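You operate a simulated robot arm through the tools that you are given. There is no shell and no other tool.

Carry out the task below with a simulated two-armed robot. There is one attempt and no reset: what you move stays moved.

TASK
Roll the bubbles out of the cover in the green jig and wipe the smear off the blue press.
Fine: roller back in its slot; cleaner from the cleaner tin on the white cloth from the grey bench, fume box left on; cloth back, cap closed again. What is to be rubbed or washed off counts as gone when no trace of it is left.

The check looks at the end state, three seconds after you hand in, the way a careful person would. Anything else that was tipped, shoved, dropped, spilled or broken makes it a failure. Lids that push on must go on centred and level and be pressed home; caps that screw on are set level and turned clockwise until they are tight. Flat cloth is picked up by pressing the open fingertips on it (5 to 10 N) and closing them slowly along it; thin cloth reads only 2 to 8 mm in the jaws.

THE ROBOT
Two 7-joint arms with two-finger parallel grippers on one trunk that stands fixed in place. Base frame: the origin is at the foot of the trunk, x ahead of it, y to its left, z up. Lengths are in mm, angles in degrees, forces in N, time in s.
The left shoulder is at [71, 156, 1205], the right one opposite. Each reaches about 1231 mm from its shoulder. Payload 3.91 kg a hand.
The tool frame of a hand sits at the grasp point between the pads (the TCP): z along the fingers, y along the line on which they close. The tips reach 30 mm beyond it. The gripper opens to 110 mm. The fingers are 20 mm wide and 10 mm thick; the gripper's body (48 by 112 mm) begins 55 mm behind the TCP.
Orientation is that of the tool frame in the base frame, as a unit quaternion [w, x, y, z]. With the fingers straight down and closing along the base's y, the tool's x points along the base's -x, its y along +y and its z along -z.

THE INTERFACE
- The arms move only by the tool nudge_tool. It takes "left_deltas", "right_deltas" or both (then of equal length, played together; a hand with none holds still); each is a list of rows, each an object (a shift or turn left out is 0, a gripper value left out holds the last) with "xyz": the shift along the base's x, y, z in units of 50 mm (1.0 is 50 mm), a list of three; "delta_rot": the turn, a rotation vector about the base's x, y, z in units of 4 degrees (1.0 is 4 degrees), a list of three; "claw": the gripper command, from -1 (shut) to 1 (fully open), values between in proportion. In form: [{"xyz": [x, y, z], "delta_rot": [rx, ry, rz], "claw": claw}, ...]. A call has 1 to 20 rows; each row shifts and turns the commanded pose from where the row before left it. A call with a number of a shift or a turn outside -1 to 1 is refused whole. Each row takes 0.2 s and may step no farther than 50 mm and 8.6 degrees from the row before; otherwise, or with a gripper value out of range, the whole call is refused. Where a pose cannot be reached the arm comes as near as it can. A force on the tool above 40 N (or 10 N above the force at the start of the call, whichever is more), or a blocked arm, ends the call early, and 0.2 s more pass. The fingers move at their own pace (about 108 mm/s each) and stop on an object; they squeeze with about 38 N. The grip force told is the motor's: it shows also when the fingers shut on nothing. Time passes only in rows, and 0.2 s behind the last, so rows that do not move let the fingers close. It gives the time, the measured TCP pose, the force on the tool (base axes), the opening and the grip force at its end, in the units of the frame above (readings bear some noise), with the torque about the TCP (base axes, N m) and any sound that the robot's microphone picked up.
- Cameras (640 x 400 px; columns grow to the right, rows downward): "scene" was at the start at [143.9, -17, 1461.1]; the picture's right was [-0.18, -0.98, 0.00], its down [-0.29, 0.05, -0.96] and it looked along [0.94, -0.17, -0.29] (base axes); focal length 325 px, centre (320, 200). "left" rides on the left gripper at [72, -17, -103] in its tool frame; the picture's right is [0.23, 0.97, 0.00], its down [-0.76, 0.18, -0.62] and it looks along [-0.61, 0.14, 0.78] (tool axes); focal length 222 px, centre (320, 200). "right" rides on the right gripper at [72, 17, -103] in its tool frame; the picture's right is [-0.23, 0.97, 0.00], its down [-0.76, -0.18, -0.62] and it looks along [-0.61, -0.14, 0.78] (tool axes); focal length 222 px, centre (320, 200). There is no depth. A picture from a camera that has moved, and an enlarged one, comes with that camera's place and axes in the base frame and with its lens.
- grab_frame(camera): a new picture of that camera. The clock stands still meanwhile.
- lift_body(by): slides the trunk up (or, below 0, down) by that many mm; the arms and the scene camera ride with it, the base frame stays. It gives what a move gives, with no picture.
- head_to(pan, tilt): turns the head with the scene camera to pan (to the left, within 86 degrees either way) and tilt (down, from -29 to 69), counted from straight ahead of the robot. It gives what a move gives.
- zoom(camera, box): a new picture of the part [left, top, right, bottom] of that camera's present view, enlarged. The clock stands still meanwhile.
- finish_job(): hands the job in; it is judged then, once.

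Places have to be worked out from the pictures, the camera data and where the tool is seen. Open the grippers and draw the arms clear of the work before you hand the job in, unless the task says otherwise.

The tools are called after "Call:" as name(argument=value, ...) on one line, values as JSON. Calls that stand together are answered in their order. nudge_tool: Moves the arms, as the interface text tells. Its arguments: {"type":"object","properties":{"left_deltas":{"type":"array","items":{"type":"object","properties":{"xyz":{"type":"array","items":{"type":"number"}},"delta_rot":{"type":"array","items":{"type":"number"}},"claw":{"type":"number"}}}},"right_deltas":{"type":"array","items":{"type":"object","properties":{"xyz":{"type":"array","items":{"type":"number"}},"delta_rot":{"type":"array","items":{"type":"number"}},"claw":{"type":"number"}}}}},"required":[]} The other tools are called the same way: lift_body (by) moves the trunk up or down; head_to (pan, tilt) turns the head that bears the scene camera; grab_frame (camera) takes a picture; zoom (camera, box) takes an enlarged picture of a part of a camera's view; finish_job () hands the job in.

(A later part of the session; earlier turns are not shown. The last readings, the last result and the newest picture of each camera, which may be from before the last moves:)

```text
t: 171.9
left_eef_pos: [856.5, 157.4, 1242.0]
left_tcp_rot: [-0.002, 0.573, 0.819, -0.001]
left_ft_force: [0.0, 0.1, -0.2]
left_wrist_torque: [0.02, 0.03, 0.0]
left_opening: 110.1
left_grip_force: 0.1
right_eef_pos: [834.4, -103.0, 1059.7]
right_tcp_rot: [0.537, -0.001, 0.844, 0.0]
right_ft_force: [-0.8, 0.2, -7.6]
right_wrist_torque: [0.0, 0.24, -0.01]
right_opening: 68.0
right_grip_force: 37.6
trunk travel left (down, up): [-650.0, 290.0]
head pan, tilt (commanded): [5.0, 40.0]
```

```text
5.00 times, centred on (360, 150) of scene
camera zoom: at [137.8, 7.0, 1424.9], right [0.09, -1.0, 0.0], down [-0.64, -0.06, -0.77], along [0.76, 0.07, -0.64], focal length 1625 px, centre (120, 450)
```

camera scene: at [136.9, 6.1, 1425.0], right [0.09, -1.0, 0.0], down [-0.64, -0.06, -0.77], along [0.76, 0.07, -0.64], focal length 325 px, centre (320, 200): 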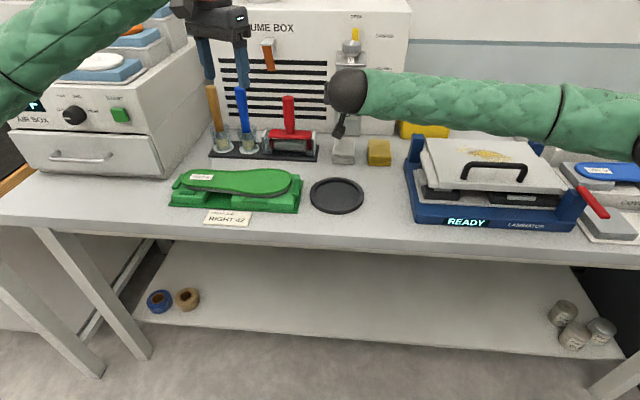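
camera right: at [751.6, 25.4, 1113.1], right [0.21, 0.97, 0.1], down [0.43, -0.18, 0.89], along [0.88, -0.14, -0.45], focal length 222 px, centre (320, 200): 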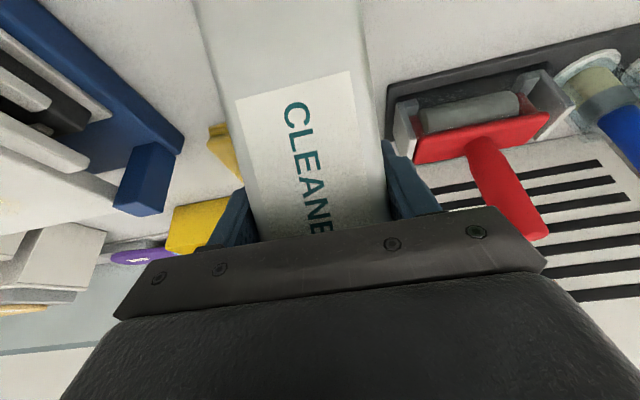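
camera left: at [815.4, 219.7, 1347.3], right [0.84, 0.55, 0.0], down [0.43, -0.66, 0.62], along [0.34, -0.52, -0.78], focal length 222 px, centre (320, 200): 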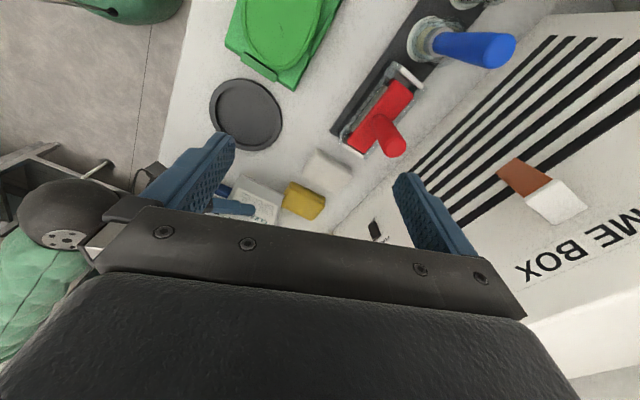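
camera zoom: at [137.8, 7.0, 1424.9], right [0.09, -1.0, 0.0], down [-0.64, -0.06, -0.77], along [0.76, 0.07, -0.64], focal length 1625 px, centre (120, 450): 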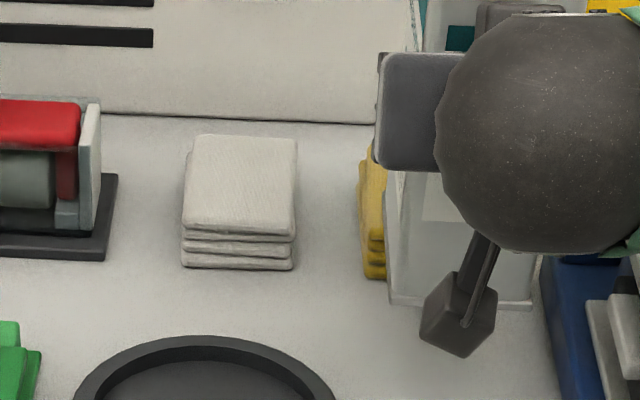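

The cloth looks dry and clean and nothing was spilled, so nothing came out. The cap may be a few degrees short of its stop (I had turned back about 6° before letting go). I set the tin down on its place and will turn the cap fully to its stop.

Call:
nudge_tool(right_deltas=[{"xyz": [-0.13, -0.04, 0]}, {"xyz": [-0.12, -0.03, -0.3]}, {"xyz": [0, 0, -0.4]}, {"xyz": [0, 0, -0.3]}, {"xyz": [0, 0, 0]}])

Call:
nudge_tool(right_deltas=[{"xyz": [0, 0, -0.08]}, {"xyz": [0, 0, -0.06]}, {"xyz": [0, 0, 0]}])

Call:
zoom(camera="scene", box=[350, 70, 440, 210])

```text
t: 173.1
left_eef_pos: [857.5, 157.1, 1243.2]
left_tcp_rot: [-0.001, 0.574, 0.819, 0.0]
left_ft_force: [0.0, -0.1, -0.8]
left_wrist_torque: [-0.02, -0.03, 0.02]
left_opening: 110.0
left_grip_force: 0.1
right_eef_pos: [821.3, -109.1, 1008.8]
right_tcp_rot: [0.537, 0.0, 0.844, 0.0]
right_ft_force: [-0.4, 0.0, -7.8]
right_wrist_torque: [0.01, 0.2, -0.01]
right_opening: 67.8
right_grip_force: 37.8
trunk travel left (down, up): [-650.0, 290.0]
head pan, tilt (commanded): [5.0, 40.0]
```

```text
t: 173.9
left_eef_pos: [857.4, 157.3, 1242.6]
left_tcp_rot: [-0.001, 0.574, 0.819, -0.001]
left_ft_force: [0.2, 0.2, 0.5]
left_wrist_torque: [-0.02, 0.02, -0.02]
left_opening: 109.9
left_grip_force: 0.1
right_eef_pos: [822.5, -107.1, 1001.2]
right_tcp_rot: [0.536, -0.001, 0.844, 0.0]
right_ft_force: [0.5, 0.2, -7.6]
right_wrist_torque: [-0.01, 0.21, -0.01]
right_opening: 67.9
right_grip_force: 38.4
trunk travel left (down, up): [-650.0, 290.0]
head pan, tilt (commanded): [5.0, 40.0]
```

```text
2.86 times, centred on (395, 140) of scene
camera zoom: at [137.6, 7.2, 1424.8], right [0.09, -1.0, 0.0], down [-0.64, -0.06, -0.77], along [0.76, 0.07, -0.64], focal length 928 px, centre (106, 371)
```

zoom: 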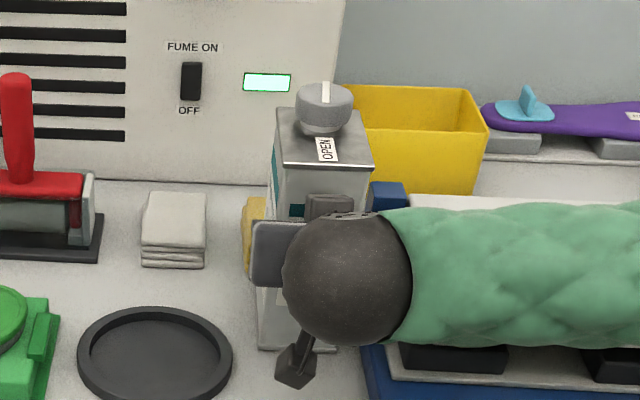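

Still hanging. I lower in 2 mm steps until the bench carries it.

Call:
nudge_tool(right_deltas=[{"xyz": [0, 0, -0.04]}, {"xyz": [0, 0, 0]}])

Call:
nudge_tool(right_deltas=[{"xyz": [0, 0, -0.04]}, {"xyz": [0, 0, 0]}])

Call:
nudge_tool(right_deltas=[{"xyz": [0, 0, -0.03]}, {"xyz": [0, 0, 0]}])

```text
t: 174.5
left_eef_pos: [856.9, 158.3, 1243.6]
left_tcp_rot: [0.001, 0.574, 0.819, 0.0]
left_ft_force: [-0.3, -0.4, 1.1]
left_wrist_torque: [-0.03, 0.0, 0.01]
left_opening: 110.0
left_grip_force: 0.0
right_eef_pos: [823.4, -108.0, 1000.6]
right_tcp_rot: [0.537, 0.0, 0.844, 0.001]
right_ft_force: [-0.7, -0.5, -1.3]
right_wrist_torque: [-0.11, 0.35, 0.03]
right_opening: 67.8
right_grip_force: 37.7
trunk travel left (down, up): [-650.0, 290.0]
head pan, tilt (commanded): [5.0, 40.0]
```

```text
t: 175.1
left_eef_pos: [855.8, 157.9, 1244.7]
left_tcp_rot: [0.001, 0.574, 0.819, 0.0]
left_ft_force: [0.2, -0.5, -0.4]
left_wrist_torque: [0.0, 0.02, -0.02]
left_opening: 110.1
left_grip_force: 0.1
right_eef_pos: [822.3, -107.3, 1000.0]
right_tcp_rot: [0.538, 0.0, 0.843, 0.001]
right_ft_force: [6.0, -3.7, 13.3]
right_wrist_torque: [-0.21, 0.1, 0.05]
right_opening: 68.0
right_grip_force: 37.8
trunk travel left (down, up): [-650.0, 290.0]
head pan, tilt (commanded): [5.0, 40.0]
```

```text
t: 175.7
left_eef_pos: [855.6, 158.0, 1244.0]
left_tcp_rot: [0.0, 0.574, 0.819, 0.001]
left_ft_force: [0.4, 0.8, -0.9]
left_wrist_torque: [-0.01, 0.01, 0.03]
left_opening: 109.9
left_grip_force: 0.1
right_eef_pos: [821.4, -106.8, 999.3]
right_tcp_rot: [0.538, 0.0, 0.843, 0.001]
right_ft_force: [8.7, -0.6, 27.4]
right_wrist_torque: [-0.09, 0.17, 0.18]
right_opening: 67.6
right_grip_force: 38.1
trunk travel left (down, up): [-650.0, 290.0]
head pan, tilt (commanded): [5.0, 40.0]
```

The tin rests on the bench at its place. I ease the right hand up 1.5 mm and bring the left hand over the cap again.

Call:
nudge_tool(left_deltas=[{"xyz": [0.03, -0.88, 0], "claw": 0.4}, {"xyz": [0.03, -0.88, 0]}, {"xyz": [0.03, -0.88, 0]}, {"xyz": [0.03, -0.88, -0.2]}, {"xyz": [0.03, -0.88, -0.2]}, {"xyz": [0.03, -0.9, -0.2]}, {"xyz": [0, 0, 0]}], right_deltas=[{"xyz": [0, 0, 0.03]}, {"xyz": [0, 0, 0]}, {"xyz": [0, 0, 0]}, {"xyz": [0, 0, 0]}, {"xyz": [0, 0, 0]}, {"xyz": [0, 0, 0]}, {"xyz": [0, 0, 0]}])

Call:
zoom(camera="left", box=[220, 40, 440, 220])

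Call:
zoom(camera="scene", box=[350, 60, 440, 160])

```text
t: 177.3
left_eef_pos: [867.8, -108.4, 1214.5]
left_tcp_rot: [0.0, 0.574, 0.819, 0.0]
left_ft_force: [0.0, 0.3, 0.9]
left_wrist_torque: [-0.03, 0.02, -0.02]
left_opening: 76.8
left_grip_force: 0.0
right_eef_pos: [820.2, -106.6, 998.2]
right_tcp_rot: [0.537, 0.0, 0.844, 0.0]
right_ft_force: [-3.2, 3.5, 14.6]
right_wrist_torque: [0.36, 0.01, -0.36]
right_opening: 68.1
right_grip_force: 37.4
trunk travel left (down, up): [-650.0, 290.0]
head pan, tilt (commanded): [5.0, 40.0]
```

```text
2.22 times, centred on (330, 130) of left
camera zoom: at [825.6, -46.1, 1318.9], right [0.84, 0.55, 0.0], down [0.43, -0.65, 0.62], along [0.34, -0.52, -0.78], focal length 494 px, centre (298, 356)
```

zoom: 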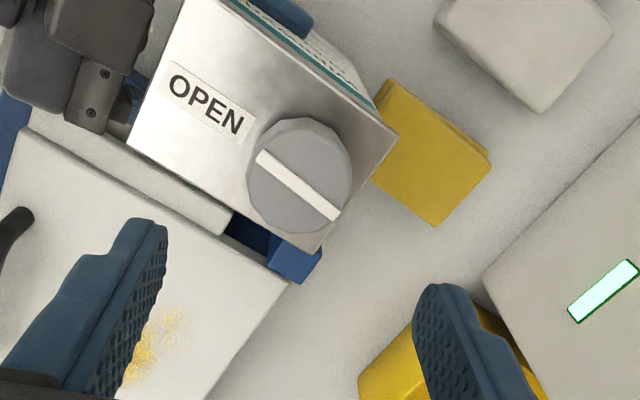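

```text
4.00 times, centred on (395, 110) of scene
camera zoom: at [135.2, 8.3, 1425.0], right [0.09, -1.0, 0.0], down [-0.64, -0.06, -0.77], along [0.76, 0.07, -0.64], focal length 1300 px, centre (20, 560)
```

zoom: 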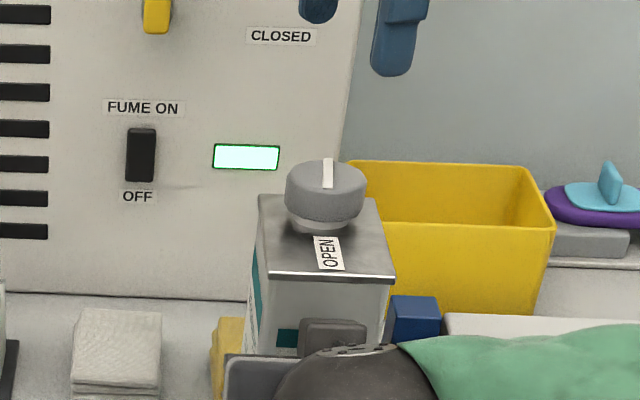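

The cap lies within 2–3 mm of the axis. I descend and grip it again.

Call:
nudge_tool(left_deltas=[{"xyz": [-0.016, 0.036, -0.6]}, {"xyz": [0, 0, -0.6]}, {"xyz": [0, 0, -0.5]}, {"xyz": [0, 0, -0.25]}, {"claw": 0.1}, {"claw": 0}, {"claw": -0.1}, {"claw": -1}, {"claw": -1}, {"claw": -1}])

```text
t: 179.5
left_eef_pos: [864.3, -106.5, 1119.0]
left_tcp_rot: [0.001, 0.574, 0.819, 0.001]
left_ft_force: [24.0, 8.2, 5.5]
left_wrist_torque: [-0.19, -1.28, 0.03]
left_opening: 44.7
left_grip_force: 38.6
right_eef_pos: [820.4, -108.7, 998.9]
right_tcp_rot: [0.538, -0.001, 0.843, 0.0]
right_ft_force: [-25.9, -5.1, 10.3]
right_wrist_torque: [0.53, -0.4, -0.42]
right_opening: 68.0
right_grip_force: 38.0
trunk travel left (down, up): [-650.0, 290.0]
head pan, tilt (commanded): [5.0, 40.0]
```

I relax along the lateral load, then turn counter-clockwise until the stop is felt.

Call:
nudge_tool(left_deltas=[{"xyz": [0.024, 0.008, 0]}, {"xyz": [0, 0, 0]}, {"delta_rot": [0, 0, 1]}, {"delta_rot": [0, 0, 1]}, {"delta_rot": [0, 0, 1]}, {"xyz": [0, 0, 0]}])

Call:
nudge_tool(left_deltas=[{"delta_rot": [0, 0, 1]}, {"delta_rot": [0, 0, 1]}, {"xyz": [0, 0, 0]}])

Call:
zoom(camera="left", box=[220, 40, 440, 220])

```text
t: 180.9
left_eef_pos: [866.4, -106.6, 1119.4]
left_tcp_rot: [0.0, 0.485, 0.874, 0.0]
left_ft_force: [6.0, -3.9, 3.1]
left_wrist_torque: [-0.19, -0.1, -0.56]
left_opening: 44.6
left_grip_force: 38.0
right_eef_pos: [820.6, -107.7, 999.3]
right_tcp_rot: [0.537, 0.0, 0.844, 0.0]
right_ft_force: [-10.5, 1.5, 4.4]
right_wrist_torque: [-0.63, 0.58, 0.87]
right_opening: 67.8
right_grip_force: 37.9
trunk travel left (down, up): [-650.0, 290.0]
head pan, tilt (commanded): [5.0, 40.0]
```

```text
t: 181.7
left_eef_pos: [866.4, -104.5, 1119.1]
left_tcp_rot: [-0.001, 0.423, 0.906, -0.001]
left_ft_force: [-17.6, -4.4, 0.1]
left_wrist_torque: [-0.06, 0.76, -0.32]
left_opening: 44.8
left_grip_force: 38.2
right_eef_pos: [821.9, -108.6, 999.0]
right_tcp_rot: [0.538, 0.0, 0.843, 0.0]
right_ft_force: [15.9, 6.4, 1.9]
right_wrist_torque: [-0.03, 1.08, 0.7]
right_opening: 68.0
right_grip_force: 38.1
trunk travel left (down, up): [-650.0, 290.0]
head pan, tilt (commanded): [5.0, 40.0]
```

```text
2.22 times, centred on (330, 130) of left
camera zoom: at [805.9, -60.4, 1223.3], right [0.6, 0.8, 0.0], down [0.63, -0.47, 0.62], along [0.5, -0.37, -0.78], focal length 494 px, centre (298, 356)
```

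zoom: 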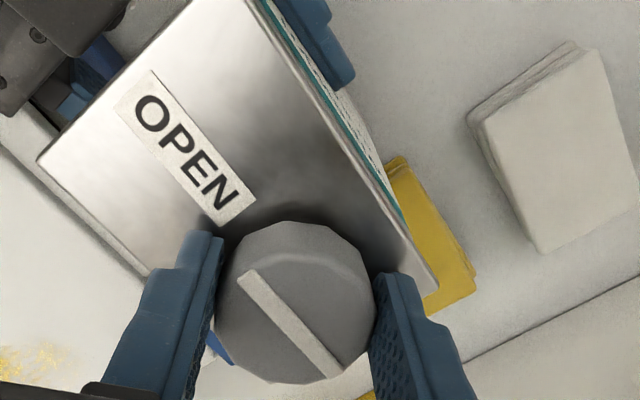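

The stop is felt at once (0.56 N·m), so the cap is fully open. Now I test harder whether it lifts off at the stop, pulling up gradually.

Call:
nudge_tool(left_deltas=[{"xyz": [-0.016, 0, 0.02]}, {"xyz": [0, 0, 0.02]}, {"xyz": [0, 0, 0]}])

Call:
nudge_tool(left_deltas=[{"xyz": [0, 0, 0.02]}, {"xyz": [0, 0, 0]}])

Call:
zoom(camera="scene", box=[350, 60, 440, 160])

```text
t: 182.5
left_eef_pos: [866.7, -104.6, 1119.7]
left_tcp_rot: [-0.002, 0.423, 0.906, 0.0]
left_ft_force: [1.3, -8.5, -16.3]
left_wrist_torque: [-0.49, -0.34, -0.01]
left_opening: 45.0
left_grip_force: 38.1
right_eef_pos: [822.6, -106.6, 998.1]
right_tcp_rot: [0.537, -0.001, 0.843, 0.001]
right_ft_force: [-1.7, 9.1, 16.5]
right_wrist_torque: [-0.46, -0.69, 0.41]
right_opening: 67.7
right_grip_force: 38.0
trunk travel left (down, up): [-650.0, 290.0]
head pan, tilt (commanded): [5.0, 40.0]
```

```text
t: 183.1
left_eef_pos: [866.4, -105.3, 1121.0]
left_tcp_rot: [-0.001, 0.423, 0.906, 0.0]
left_ft_force: [-3.3, -9.7, -23.3]
left_wrist_torque: [-0.27, -0.1, -0.01]
left_opening: 44.8
left_grip_force: 37.8
right_eef_pos: [822.6, -107.7, 997.2]
right_tcp_rot: [0.538, 0.0, 0.843, 0.0]
right_ft_force: [3.9, 9.8, 23.3]
right_wrist_torque: [-0.72, -0.65, 0.39]
right_opening: 68.2
right_grip_force: 38.2
trunk travel left (down, up): [-650.0, 290.0]
head pan, tilt (commanded): [5.0, 40.0]
```

```text
4.00 times, centred on (395, 110) of scene
camera zoom: at [137.7, 7.1, 1424.8], right [0.09, -1.0, 0.0], down [-0.64, -0.06, -0.77], along [0.76, 0.07, -0.64], focal length 1300 px, centre (20, 560)
```

zoom: 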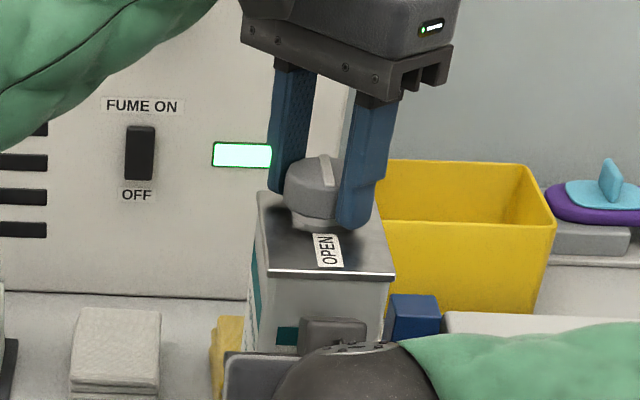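

Even with 23 N upward it stays on: the cap is captive. I lower again and release it at the stop, then compare the cloth with its very first picture to see if it took up cleaner.

Call:
nudge_tool(left_deltas=[{"xyz": [0, -0.01, -0.05]}, {"claw": -0.1}, {"claw": 0.1}, {"claw": 0.4}, {"xyz": [0, 0, 0.3]}, {"xyz": [0, 0, 0.8]}, {"xyz": [0, 0, 0.8]}, {"xyz": [0, 0, 0]}])

Call:
zoom(camera="scene", box=[300, 120, 400, 220])

Call:
zoom(camera="left", box=[240, 40, 400, 200])

```text
t: 184.9
left_eef_pos: [867.9, -104.1, 1213.6]
left_tcp_rot: [0.0, 0.422, 0.906, 0.001]
left_ft_force: [-0.1, -0.1, 0.6]
left_wrist_torque: [-0.01, 0.0, -0.01]
left_opening: 77.1
left_grip_force: 0.0
right_eef_pos: [820.6, -108.1, 996.7]
right_tcp_rot: [0.537, -0.001, 0.843, 0.001]
right_ft_force: [-0.6, -0.4, -0.6]
right_wrist_torque: [0.06, 0.53, -0.07]
right_opening: 67.9
right_grip_force: 37.9
trunk travel left (down, up): [-650.0, 290.0]
head pan, tilt (commanded): [5.0, 40.0]
```

```text
4.00 times, centred on (350, 170) of scene
camera zoom: at [136.9, 7.3, 1424.9], right [0.09, -1.0, 0.0], down [-0.64, -0.06, -0.77], along [0.76, 0.07, -0.64], focal length 1300 px, centre (200, 320)
```

zoom: 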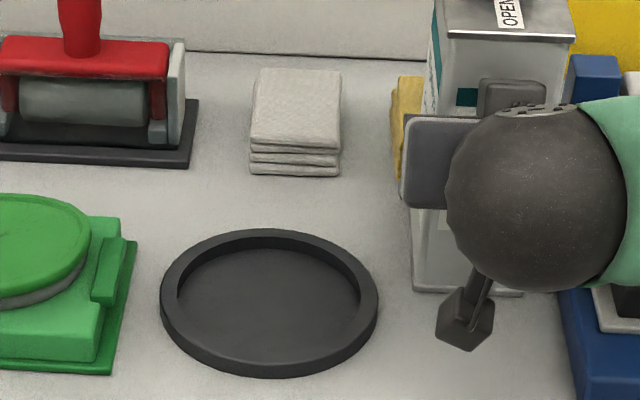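

```text
2.50 times, centred on (320, 120) of left
camera zoom: at [807.3, -60.4, 1318.3], right [0.6, 0.8, 0.0], down [0.63, -0.47, 0.62], along [0.5, -0.37, -0.78], focal length 555 px, centre (320, 400)
```

zoom: 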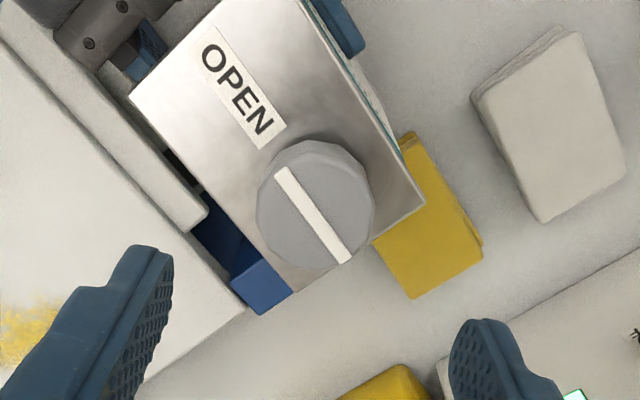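

I enlarge the cloth strongly to judge whether its surface has changed.

Call:
zoom(camera="left", box=[350, 40, 410, 100])

Call:
zoom(camera="scene", box=[325, 125, 385, 175])

```text
6.67 times, centred on (380, 70) of left
camera zoom: at [807.3, -60.4, 1318.3], right [0.6, 0.8, 0.0], down [0.63, -0.47, 0.62], along [0.5, -0.37, -0.78], focal length 1481 px, centre (-80, 1067)
```

zoom: 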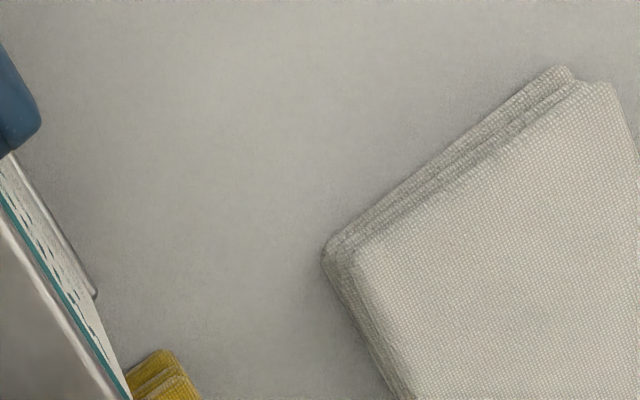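

```text
8.00 times, centred on (355, 150) of scene
camera zoom: at [136.9, 7.3, 1424.9], right [0.09, -1.0, 0.0], down [-0.64, -0.06, -0.77], along [0.76, 0.07, -0.64], focal length 2600 px, centre (40, 600)
```

zoom: 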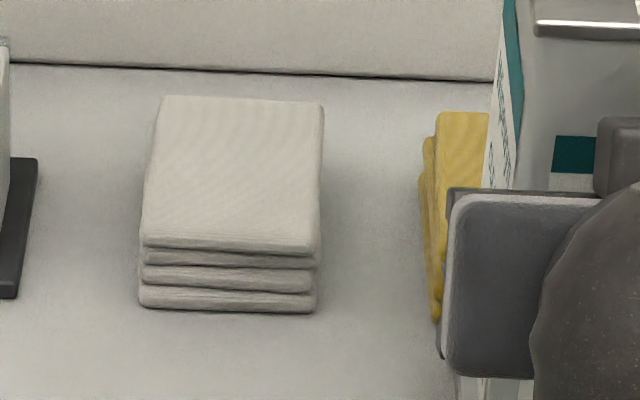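

The cloth is plainly dry. Before further pouring tests I use the free left hand to pick up the white cloth: it moves over the cloth while turning back to its straight orientation.

Call:
nudge_tool(left_deltas=[{"xyz": [0.172, 0.183, 0], "delta_rot": [0, 0, 1]}, {"xyz": [0.172, 0.183, 0], "delta_rot": [0, 0, 1]}, {"xyz": [0.172, 0.183, 0], "delta_rot": [0, 0, 1]}, {"xyz": [0.172, 0.183, 0], "delta_rot": [0, 0, 1]}, {"xyz": [0.172, 0.183, 0], "delta_rot": [0, 0, 1]}, {"xyz": [0.172, 0.183, 0], "delta_rot": [0, 0, 1]}, {"xyz": [0.172, 0.183, 0], "delta_rot": [0, 0, 1]}, {"xyz": [0.172, 0.183, 0], "delta_rot": [0, 0, 1]}, {"xyz": [0.172, 0.183, 0], "delta_rot": [0, 0, 1]}, {"xyz": [0.172, 0.183, 0], "delta_rot": [0, 0, 1]}, {"xyz": [0.172, 0.183, 0], "delta_rot": [0, 0, 1]}, {"xyz": [0.172, 0.183, 0], "delta_rot": [0, 0, 1]}, {"xyz": [0, 0, -0.5], "delta_rot": [0, 0, 0.5]}, {"xyz": [0, 0, -0.8]}, {"xyz": [0, 0, -0.8]}, {"xyz": [0, 0, -0.8]}, {"xyz": [0, 0, -0.8]}, {"xyz": [0, 0, 0]}])

Call:
grab_frame(camera="left")

Call:
zoom(camera="scene", box=[290, 60, 430, 190])

```text
t: 188.7
left_eef_pos: [967.3, 8.2, 1029.6]
left_tcp_rot: [-0.001, -0.001, 1.0, -0.001]
left_ft_force: [0.3, 1.3, -0.1]
left_wrist_torque: [-0.03, -0.02, 0.01]
left_opening: 76.9
left_grip_force: 0.0
right_eef_pos: [822.9, -107.3, 997.5]
right_tcp_rot: [0.537, 0.0, 0.844, 0.0]
right_ft_force: [-1.0, -0.4, -3.9]
right_wrist_torque: [0.01, 0.39, 0.01]
right_opening: 68.0
right_grip_force: 37.9
trunk travel left (down, up): [-650.0, 290.0]
head pan, tilt (commanded): [5.0, 40.0]
```

```text
taken
camera left: at [893.5, -9.7, 1132.4], right [-0.23, 0.97, 0.0], down [0.76, 0.18, 0.62], along [0.61, 0.14, -0.78], focal length 222 px, centre (320, 200)
```

left: 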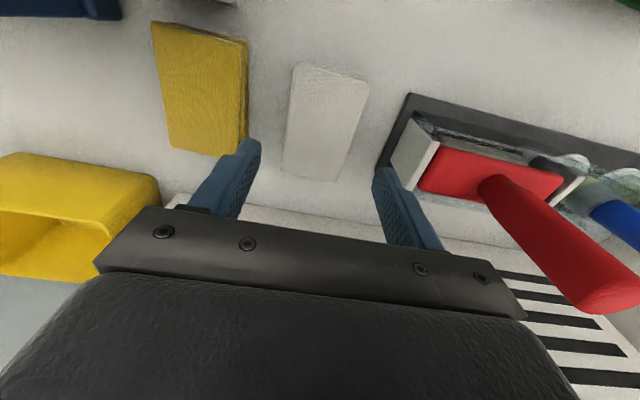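

```text
3.08 times, centred on (360, 125) of scene
camera zoom: at [137.3, 7.1, 1424.9], right [0.09, -1.0, 0.0], down [-0.64, -0.06, -0.77], along [0.76, 0.07, -0.64], focal length 1000 px, centre (197, 431)
```

zoom: 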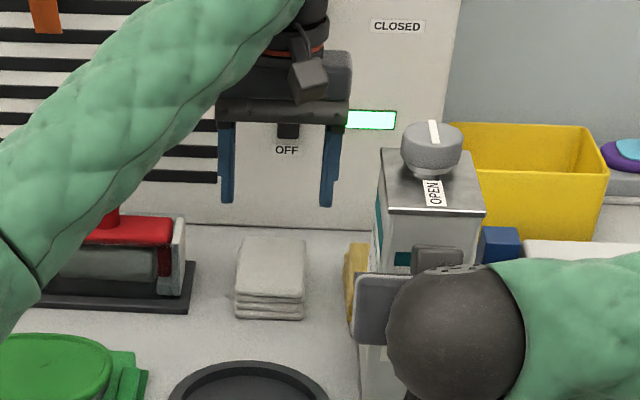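

The cloth lies nearly centred below the left fingers (≈[966, 10]). I descend with the fingers on both sides of it to just above the bench.

Call:
nudge_tool(left_deltas=[{"xyz": [0, 0.04, -0.6]}, {"xyz": [0, 0, -0.6]}, {"xyz": [0, 0, -0.4]}, {"xyz": [0, 0, -0.2]}, {"xyz": [0, 0, 0]}])

Call:
grab_frame(camera="left")

Call:
zoom(camera="scene", box=[290, 60, 430, 190])

```text
t: 189.9
left_eef_pos: [968.8, 8.1, 938.2]
left_tcp_rot: [-0.001, 0.0, 1.0, 0.0]
left_ft_force: [1.2, 0.5, -1.0]
left_wrist_torque: [0.01, -0.03, 0.04]
left_opening: 76.9
left_grip_force: 0.0
right_eef_pos: [822.4, -108.2, 997.8]
right_tcp_rot: [0.537, 0.0, 0.844, 0.0]
right_ft_force: [-0.3, 0.8, -4.8]
right_wrist_torque: [0.09, 0.29, -0.03]
right_opening: 68.0
right_grip_force: 38.7
trunk travel left (down, up): [-650.0, 290.0]
head pan, tilt (commanded): [5.0, 40.0]
```

```text
taken
camera left: at [895.3, -9.9, 1043.1], right [-0.23, 0.97, 0.0], down [0.76, 0.18, 0.62], along [0.61, 0.14, -0.78], focal length 222 px, centre (320, 200)
```

left: 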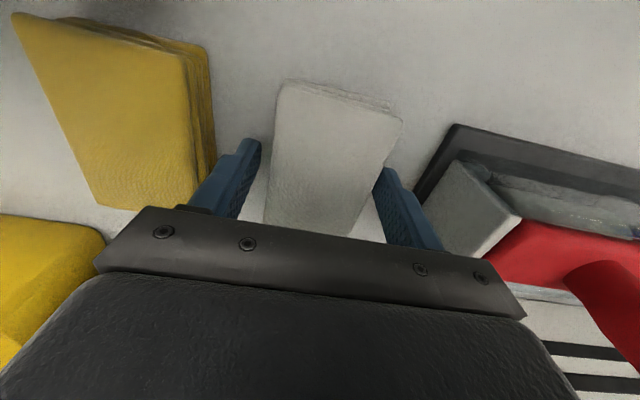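

```text
3.08 times, centred on (360, 125) of scene
camera zoom: at [137.5, 7.2, 1424.9], right [0.09, -1.0, 0.0], down [-0.64, -0.06, -0.77], along [0.76, 0.07, -0.64], focal length 1000 px, centre (197, 431)
```

zoom: 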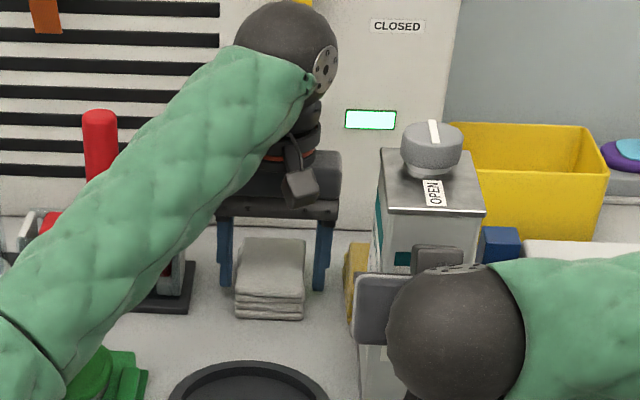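

The fingers straddle the cloth with tips about 8 mm above the bench. I close slowly on it.

Call:
nudge_tool(left_deltas=[{"xyz": [0, 0, -0.04], "claw": 0.3}, {"claw": 0.2}, {"claw": 0.1}, {"claw": 0.0}, {"claw": -0.2}, {"claw": -0.5}, {"claw": -1}, {"claw": -1}, {"claw": -1}])

Call:
grab_frame(camera="left")

Call:
zoom(camera="scene", box=[310, 100, 400, 180])

```text
t: 191.9
left_eef_pos: [967.4, 7.2, 937.2]
left_tcp_rot: [-0.002, 0.0, 1.0, -0.001]
left_ft_force: [0.5, -0.1, 2.7]
left_wrist_torque: [0.01, 0.03, 0.0]
left_opening: 63.9
left_grip_force: 38.5
right_eef_pos: [822.3, -106.9, 996.6]
right_tcp_rot: [0.538, -0.001, 0.843, 0.001]
right_ft_force: [0.5, 0.7, -6.4]
right_wrist_torque: [0.06, 0.21, -0.03]
right_opening: 68.1
right_grip_force: 38.0
trunk travel left (down, up): [-650.0, 290.0]
head pan, tilt (commanded): [5.0, 40.0]
```

```text
taken
camera left: at [895.7, -9.9, 1041.5], right [-0.23, 0.97, 0.0], down [0.76, 0.18, 0.62], along [0.61, 0.14, -0.78], focal length 222 px, centre (320, 200)
```

left: 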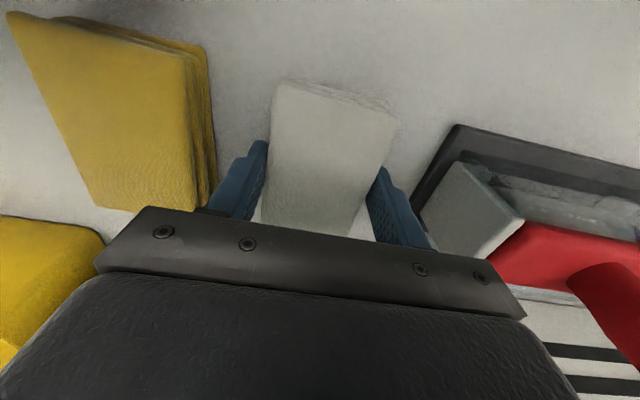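

```text
5.00 times, centred on (355, 140) of scene
camera zoom: at [137.4, 7.2, 1424.9], right [0.09, -1.0, 0.0], down [-0.64, -0.06, -0.77], along [0.76, 0.07, -0.64], focal length 1625 px, centre (145, 500)
```

zoom: 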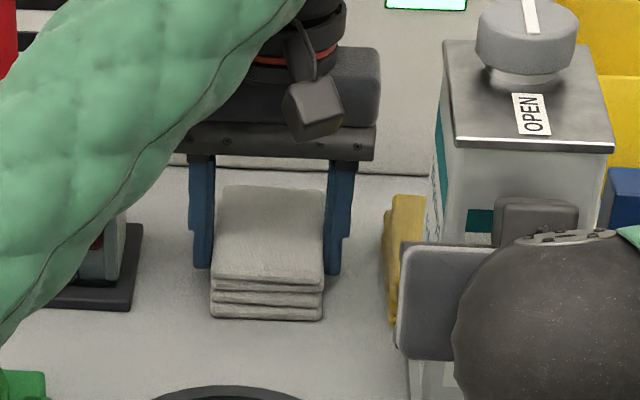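

The cloth is held firmly (63.9 mm). I lift it, carry it over the open tin, and check the hold.

Call:
nudge_tool(left_deltas=[{"xyz": [0, 0, 0.2]}, {"xyz": [0, 0, 0.6]}, {"xyz": [0, 0, 0.8]}, {"xyz": [0, 0, 0.8]}, {"xyz": [0, 0, 0.8]}, {"xyz": [0, 0, 0.8]}, {"xyz": [0, 0, 0.8]}, {"xyz": [0, 0, 0]}])

Call:
nudge_tool(left_deltas=[{"xyz": [-0.5, -0.55, 0]}, {"xyz": [-0.5, -0.55, 0]}, {"xyz": [-0.5, -0.6, 0]}, {"xyz": [-0.5, -0.6, 0]}, {"xyz": [0, 0, 0]}])

Call:
grab_frame(camera="scene")

Call:
grab_frame(camera="left")

```text
t: 193.7
left_eef_pos: [971.1, 8.0, 1176.8]
left_tcp_rot: [-0.001, 0.0, 1.0, 0.0]
left_ft_force: [-0.8, -0.8, -0.2]
left_wrist_torque: [0.01, -0.01, 0.03]
left_opening: 64.3
left_grip_force: 37.8
right_eef_pos: [822.6, -107.8, 997.2]
right_tcp_rot: [0.537, 0.0, 0.844, 0.0]
right_ft_force: [0.1, 0.7, -5.8]
right_wrist_torque: [0.02, 0.19, -0.04]
right_opening: 67.7
right_grip_force: 37.7
trunk travel left (down, up): [-650.0, 290.0]
head pan, tilt (commanded): [5.0, 40.0]
```

```text
t: 194.9
left_eef_pos: [868.7, -107.3, 1178.2]
left_tcp_rot: [0.0, 0.0, 1.0, 0.0]
left_ft_force: [-0.1, 0.0, -0.6]
left_wrist_torque: [-0.01, -0.01, 0.0]
left_opening: 64.2
left_grip_force: 37.6
right_eef_pos: [823.0, -107.6, 997.6]
right_tcp_rot: [0.537, 0.0, 0.844, 0.0]
right_ft_force: [1.0, 0.3, -4.8]
right_wrist_torque: [0.16, 0.2, -0.03]
right_opening: 68.0
right_grip_force: 38.1
trunk travel left (down, up): [-650.0, 290.0]
head pan, tilt (commanded): [5.0, 40.0]
```

```text
taken
camera scene: at [137.6, 7.7, 1424.8], right [0.09, -1.0, 0.0], down [-0.64, -0.06, -0.77], along [0.76, 0.07, -0.64], focal length 325 px, centre (320, 200)
```

scene: 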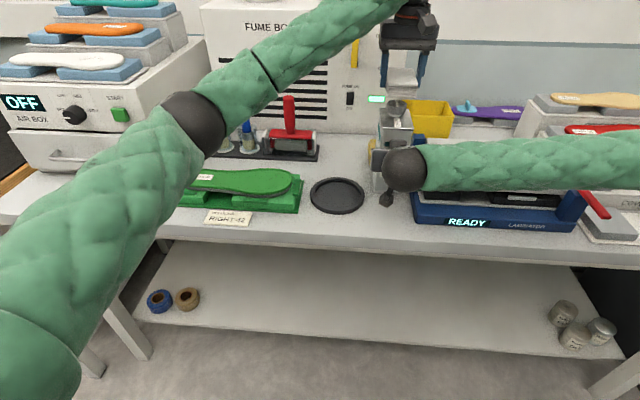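

```text
taken
camera left: at [795.6, -124.3, 1282.6], right [-0.23, 0.97, 0.0], down [0.76, 0.18, 0.62], along [0.61, 0.14, -0.78], focal length 222 px, centre (320, 200)
```

left: 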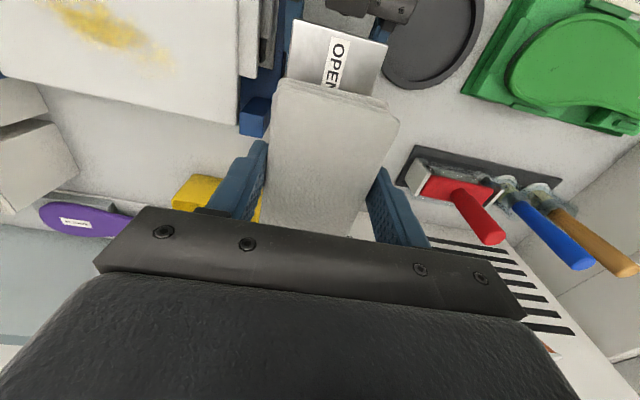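

The cloth hangs right above the open cap. I lower it gently onto the cap top and see whether it takes up cleaner there.

Call:
nudge_tool(left_deltas=[{"xyz": [0, 0, -0.3]}, {"xyz": [0, 0, -0.15]}, {"xyz": [0, 0, 0]}])

Call:
nudge_tool(left_deltas=[{"xyz": [0, 0, -0.06]}, {"xyz": [0, 0, 0]}])

Call:
nudge_tool(left_deltas=[{"xyz": [0, 0, -0.04]}, {"xyz": [0, 0, 0]}])

```text
t: 195.7
left_eef_pos: [869.3, -107.0, 1155.7]
left_tcp_rot: [-0.001, 0.0, 1.0, 0.0]
left_ft_force: [0.5, -0.1, -0.1]
left_wrist_torque: [-0.01, 0.0, 0.0]
left_opening: 64.0
left_grip_force: 37.9
right_eef_pos: [822.4, -108.6, 997.2]
right_tcp_rot: [0.537, 0.001, 0.844, -0.001]
right_ft_force: [0.7, -0.9, -5.3]
right_wrist_torque: [0.02, 0.23, 0.01]
right_opening: 67.9
right_grip_force: 37.7
trunk travel left (down, up): [-650.0, 290.0]
head pan, tilt (commanded): [5.0, 40.0]
```

```text
t: 196.3
left_eef_pos: [870.0, -106.7, 1151.6]
left_tcp_rot: [-0.001, 0.001, 1.0, 0.0]
left_ft_force: [-0.1, 0.7, 0.1]
left_wrist_torque: [-0.04, 0.01, -0.01]
left_opening: 64.4
left_grip_force: 37.7
right_eef_pos: [821.3, -108.1, 996.8]
right_tcp_rot: [0.537, -0.001, 0.844, 0.001]
right_ft_force: [0.1, -0.7, -4.4]
right_wrist_torque: [-0.06, 0.27, 0.02]
right_opening: 67.7
right_grip_force: 37.7
trunk travel left (down, up): [-650.0, 290.0]
head pan, tilt (commanded): [5.0, 40.0]
```

```text
t: 196.9
left_eef_pos: [870.0, -107.8, 1149.8]
left_tcp_rot: [0.0, 0.0, 1.0, 0.0]
left_ft_force: [0.7, 0.1, 3.5]
left_wrist_torque: [0.02, -0.06, 0.02]
left_opening: 64.1
left_grip_force: 38.1
right_eef_pos: [822.4, -108.6, 996.6]
right_tcp_rot: [0.537, 0.0, 0.844, 0.0]
right_ft_force: [2.5, -1.5, -6.8]
right_wrist_torque: [0.09, 0.17, -0.08]
right_opening: 68.0
right_grip_force: 37.8
trunk travel left (down, up): [-650.0, 290.0]
head pan, tilt (commanded): [5.0, 40.0]
```

Cloth touches the cap (3.5 N). I press slightly more, hold for a second, and look at the cloth.

Call:
nudge_tool(left_deltas=[{"xyz": [0, 0, -0.015]}, {"xyz": [0, 0, 0]}, {"xyz": [0, 0, 0]}, {"xyz": [0, 0, 0]}, {"xyz": [0, 0, 0]}])

Call:
grab_frame(camera="left")

Call:
zoom(camera="scene", box=[350, 30, 450, 140])

```text
t: 198.1
left_eef_pos: [868.6, -108.3, 1149.4]
left_tcp_rot: [0.0, 0.0, 1.0, 0.0]
left_ft_force: [1.9, 0.6, 15.9]
left_wrist_torque: [0.06, -0.05, -0.01]
left_opening: 64.0
left_grip_force: 38.0
right_eef_pos: [822.9, -108.5, 996.7]
right_tcp_rot: [0.537, -0.001, 0.844, 0.001]
right_ft_force: [1.3, -1.2, -11.6]
right_wrist_torque: [0.29, 0.61, -0.1]
right_opening: 67.7
right_grip_force: 37.6
trunk travel left (down, up): [-650.0, 290.0]
head pan, tilt (commanded): [5.0, 40.0]
```

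```text
taken
camera left: at [795.5, -124.5, 1253.8], right [-0.23, 0.97, 0.0], down [0.76, 0.18, 0.62], along [0.61, 0.14, -0.78], focal length 222 px, centre (320, 200)
```

left: 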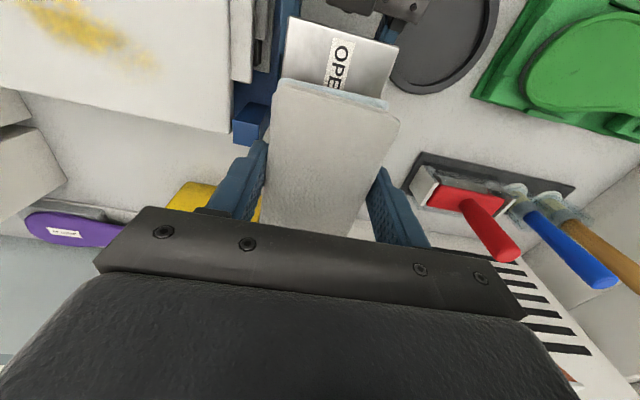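

```text
3.64 times, centred on (400, 85) of scene
camera zoom: at [137.0, 7.2, 1425.0], right [0.09, -1.0, 0.0], down [-0.64, -0.06, -0.77], along [0.76, 0.07, -0.64], focal length 1182 px, centre (29, 618)
```

zoom: 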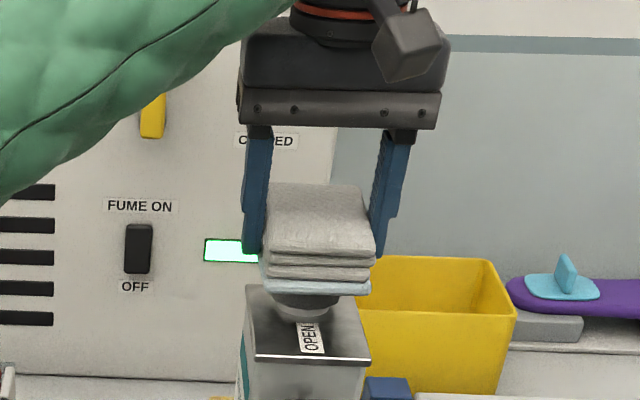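

The underside of the cloth has turned light blue: it takes up cleaner when pressed on the open cap. I lift the cloth off, and check it.

Call:
nudge_tool(left_deltas=[{"xyz": [0, 0, 0]}, {"xyz": [0, 0, 0]}, {"xyz": [0, 0, 0.3]}, {"xyz": [0, 0, 0.8]}, {"xyz": [0, 0, 0.8]}, {"xyz": [0, 0, 0]}], right_deltas=[{"xyz": [0, 0, 0]}, {"xyz": [0, 0, 0]}, {"xyz": [0, 0, 0]}, {"xyz": [0, 0, -0.02]}, {"xyz": [0, 0, -0.02]}, {"xyz": [0, 0, 0]}])

Call:
zoom(camera="scene", box=[350, 0, 450, 140])

Call:
grab_frame(camera="left")

```text
t: 199.5
left_eef_pos: [869.0, -106.4, 1243.2]
left_tcp_rot: [0.0, 0.0, 1.0, 0.0]
left_ft_force: [0.3, 0.1, -0.5]
left_wrist_torque: [0.01, -0.01, 0.0]
left_opening: 64.0
left_grip_force: 37.7
right_eef_pos: [821.1, -106.8, 997.3]
right_tcp_rot: [0.538, -0.001, 0.843, 0.002]
right_ft_force: [-1.0, -1.5, 11.1]
right_wrist_torque: [-0.42, 0.66, 0.03]
right_opening: 67.6
right_grip_force: 38.0
trunk travel left (down, up): [-650.0, 290.0]
head pan, tilt (commanded): [5.0, 40.0]
```

```text
2.86 times, centred on (400, 70) of scene
camera zoom: at [136.0, 7.2, 1425.2], right [0.09, -1.0, 0.0], down [-0.64, -0.06, -0.77], along [0.76, 0.07, -0.64], focal length 928 px, centre (91, 571)
```

zoom: 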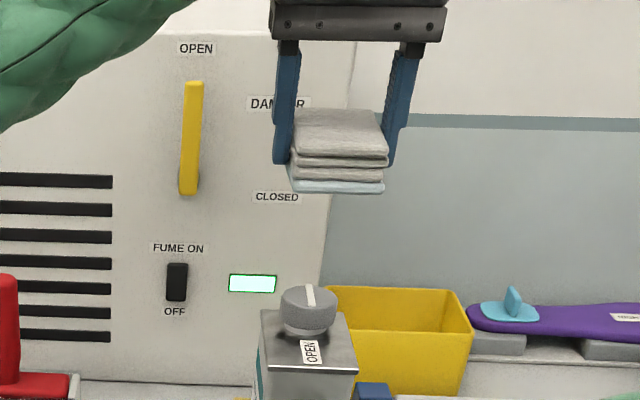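

```text
taken
camera left: at [794.8, -124.2, 1347.5], right [-0.23, 0.97, 0.0], down [0.76, 0.18, 0.62], along [0.61, 0.14, -0.78], focal length 222 px, centre (320, 200)
```

left: 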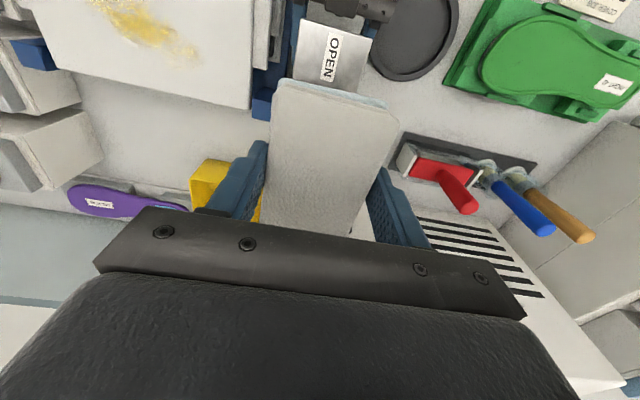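

The bottom layer is blue and wet, no drips. I release the tin with the right hand, back it straight off, and bring it up out of the way in its downward orientation while the left hand waits with the cloth.

Call:
nudge_tool(right_deltas=[{"xyz": [0, 0, 0.02]}, {"claw": 0.4}, {"claw": 0.6}, {"claw": 0.6}, {"xyz": [-0.4, 0, 0]}, {"xyz": [-0.8, 0, 0]}, {"xyz": [-0.8, 0, 0]}, {"xyz": [-0.8, 0, 0]}, {"xyz": [-0.4, 0, 0]}, {"xyz": [0, 0, 0]}])

Call:
nudge_tool(right_deltas=[{"xyz": [-0.119, -0.279, 0.441], "delta_rot": [0, 1, 0]}, {"xyz": [-0.119, -0.279, 0.441], "delta_rot": [0, 1, 0]}, {"xyz": [-0.119, -0.279, 0.441], "delta_rot": [0, 1, 0]}, {"xyz": [-0.119, -0.279, 0.441], "delta_rot": [0, 1, 0]}, {"xyz": [-0.119, -0.279, 0.441], "delta_rot": [0, 1, 0]}, {"xyz": [-0.119, -0.279, 0.441], "delta_rot": [0, 1, 0]}, {"xyz": [-0.119, -0.279, 0.441], "delta_rot": [0, 1, 0]}, {"xyz": [-0.119, -0.279, 0.441], "delta_rot": [0, 1, 0]}, {"xyz": [-0.119, -0.279, 0.441], "delta_rot": [0, 1, 0]}, {"xyz": [-0.119, -0.279, 0.441], "delta_rot": [0, 1, 0]}, {"xyz": [-0.119, -0.279, 0.441], "delta_rot": [0, 1, 0]}, {"xyz": [-0.119, -0.279, 0.441], "delta_rot": [0, 1, 0]}, {"xyz": [-0.119, -0.279, 0.441], "delta_rot": [0, 1, 0]}, {"xyz": [-0.119, -0.279, 0.441], "delta_rot": [0, 1, 0]}, {"xyz": [-0.119, -0.279, 0.441], "delta_rot": [0, 1, 0]}, {"xyz": [-0.119, -0.279, 0.441], "delta_rot": [0, 1, 0]}, {"delta_rot": [0, 0.25, 0]}, {"xyz": [0, 0, 0]}])

Call:
grab_frame(camera="scene")

Call:
grab_frame(camera="right")

```text
t: 201.7
left_eef_pos: [868.5, -108.2, 1242.7]
left_tcp_rot: [0.001, 0.001, 1.0, 0.0]
left_ft_force: [-0.2, -0.2, -1.2]
left_wrist_torque: [0.01, -0.01, 0.01]
left_opening: 63.9
left_grip_force: 37.9
right_eef_pos: [661.3, -108.6, 993.9]
right_tcp_rot: [0.537, 0.0, 0.844, 0.0]
right_ft_force: [-1.1, -0.4, 0.0]
right_wrist_torque: [-0.01, 0.03, 0.03]
right_opening: 88.0
right_grip_force: 0.0
trunk travel left (down, up): [-650.0, 290.0]
head pan, tilt (commanded): [5.0, 40.0]
```

```text
t: 205.5
left_eef_pos: [869.7, -107.8, 1242.6]
left_tcp_rot: [-0.001, 0.001, 1.0, 0.0]
left_ft_force: [0.0, 0.9, -0.9]
left_wrist_torque: [0.03, 0.0, 0.02]
left_opening: 64.0
left_grip_force: 38.2
right_eef_pos: [568.7, -331.0, 1350.3]
right_tcp_rot: [-0.001, 0.0, 1.0, 0.001]
right_ft_force: [0.4, -0.4, -0.4]
right_wrist_torque: [0.0, -0.01, -0.03]
right_opening: 87.9
right_grip_force: 0.1
trunk travel left (down, up): [-650.0, 290.0]
head pan, tilt (commanded): [5.0, 40.0]
```

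```text
taken
camera scene: at [136.7, 6.9, 1425.0], right [0.09, -1.0, 0.0], down [-0.64, -0.06, -0.77], along [0.76, 0.07, -0.64], focal length 325 px, centre (320, 200)
```

scene: 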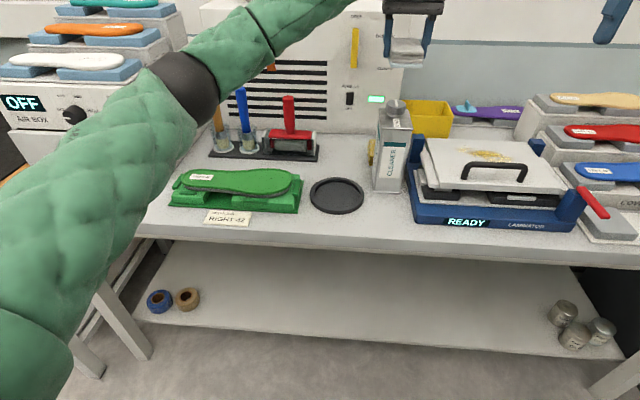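

```text
taken
camera right: at [495.5, -314.8, 1452.7], right [0.23, 0.97, 0.0], down [0.76, -0.18, 0.62], along [0.61, -0.14, -0.78], focal length 222 px, centre (320, 200)
```

right: 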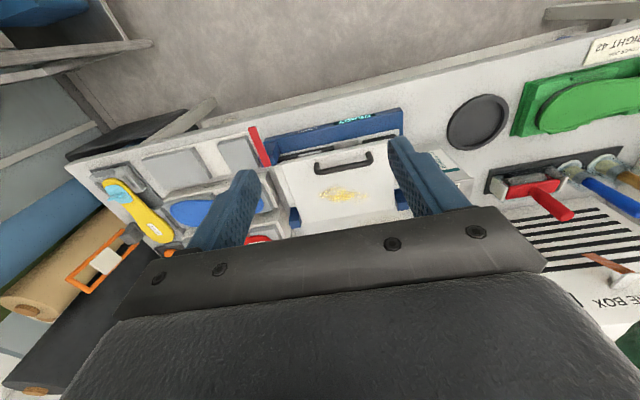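

The tin stands as before. I take enlarged views of the press and smear from the scene and right cameras to fix the wiping area.

Call:
zoom(camera="right", box=[260, 120, 420, 220])

Call:
zoom(camera="scene", box=[400, 130, 580, 240])

```text
4.00 times, centred on (340, 170) of right
camera zoom: at [495.5, -314.8, 1452.7], right [0.23, 0.97, 0.0], down [0.76, -0.18, 0.62], along [0.61, -0.14, -0.78], focal length 888 px, centre (240, 320)
```

zoom: 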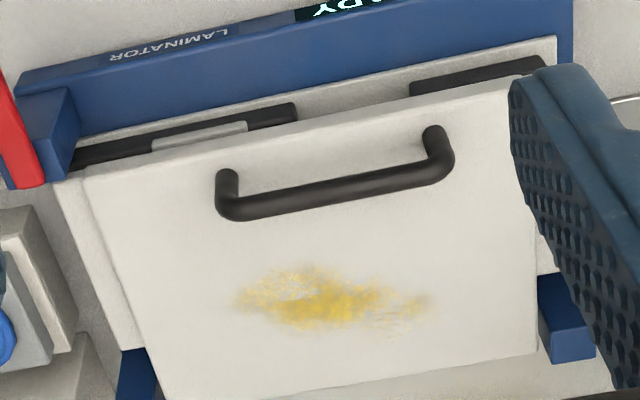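

```text
3.56 times, centred on (490, 185) of scene
camera zoom: at [136.7, 6.9, 1425.0], right [0.09, -1.0, 0.0], down [-0.64, -0.06, -0.77], along [0.76, 0.07, -0.64], focal length 1155 px, centre (-284, 253)
```

zoom: 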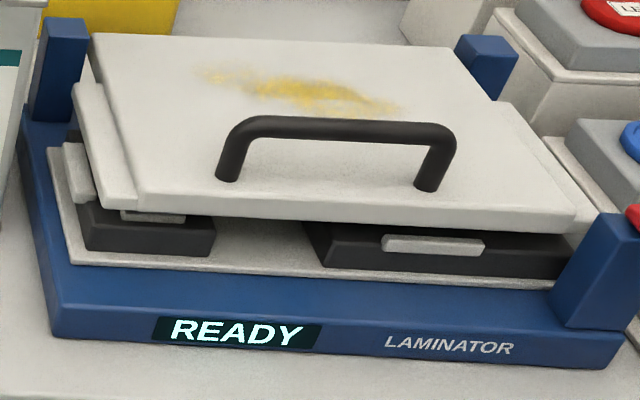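

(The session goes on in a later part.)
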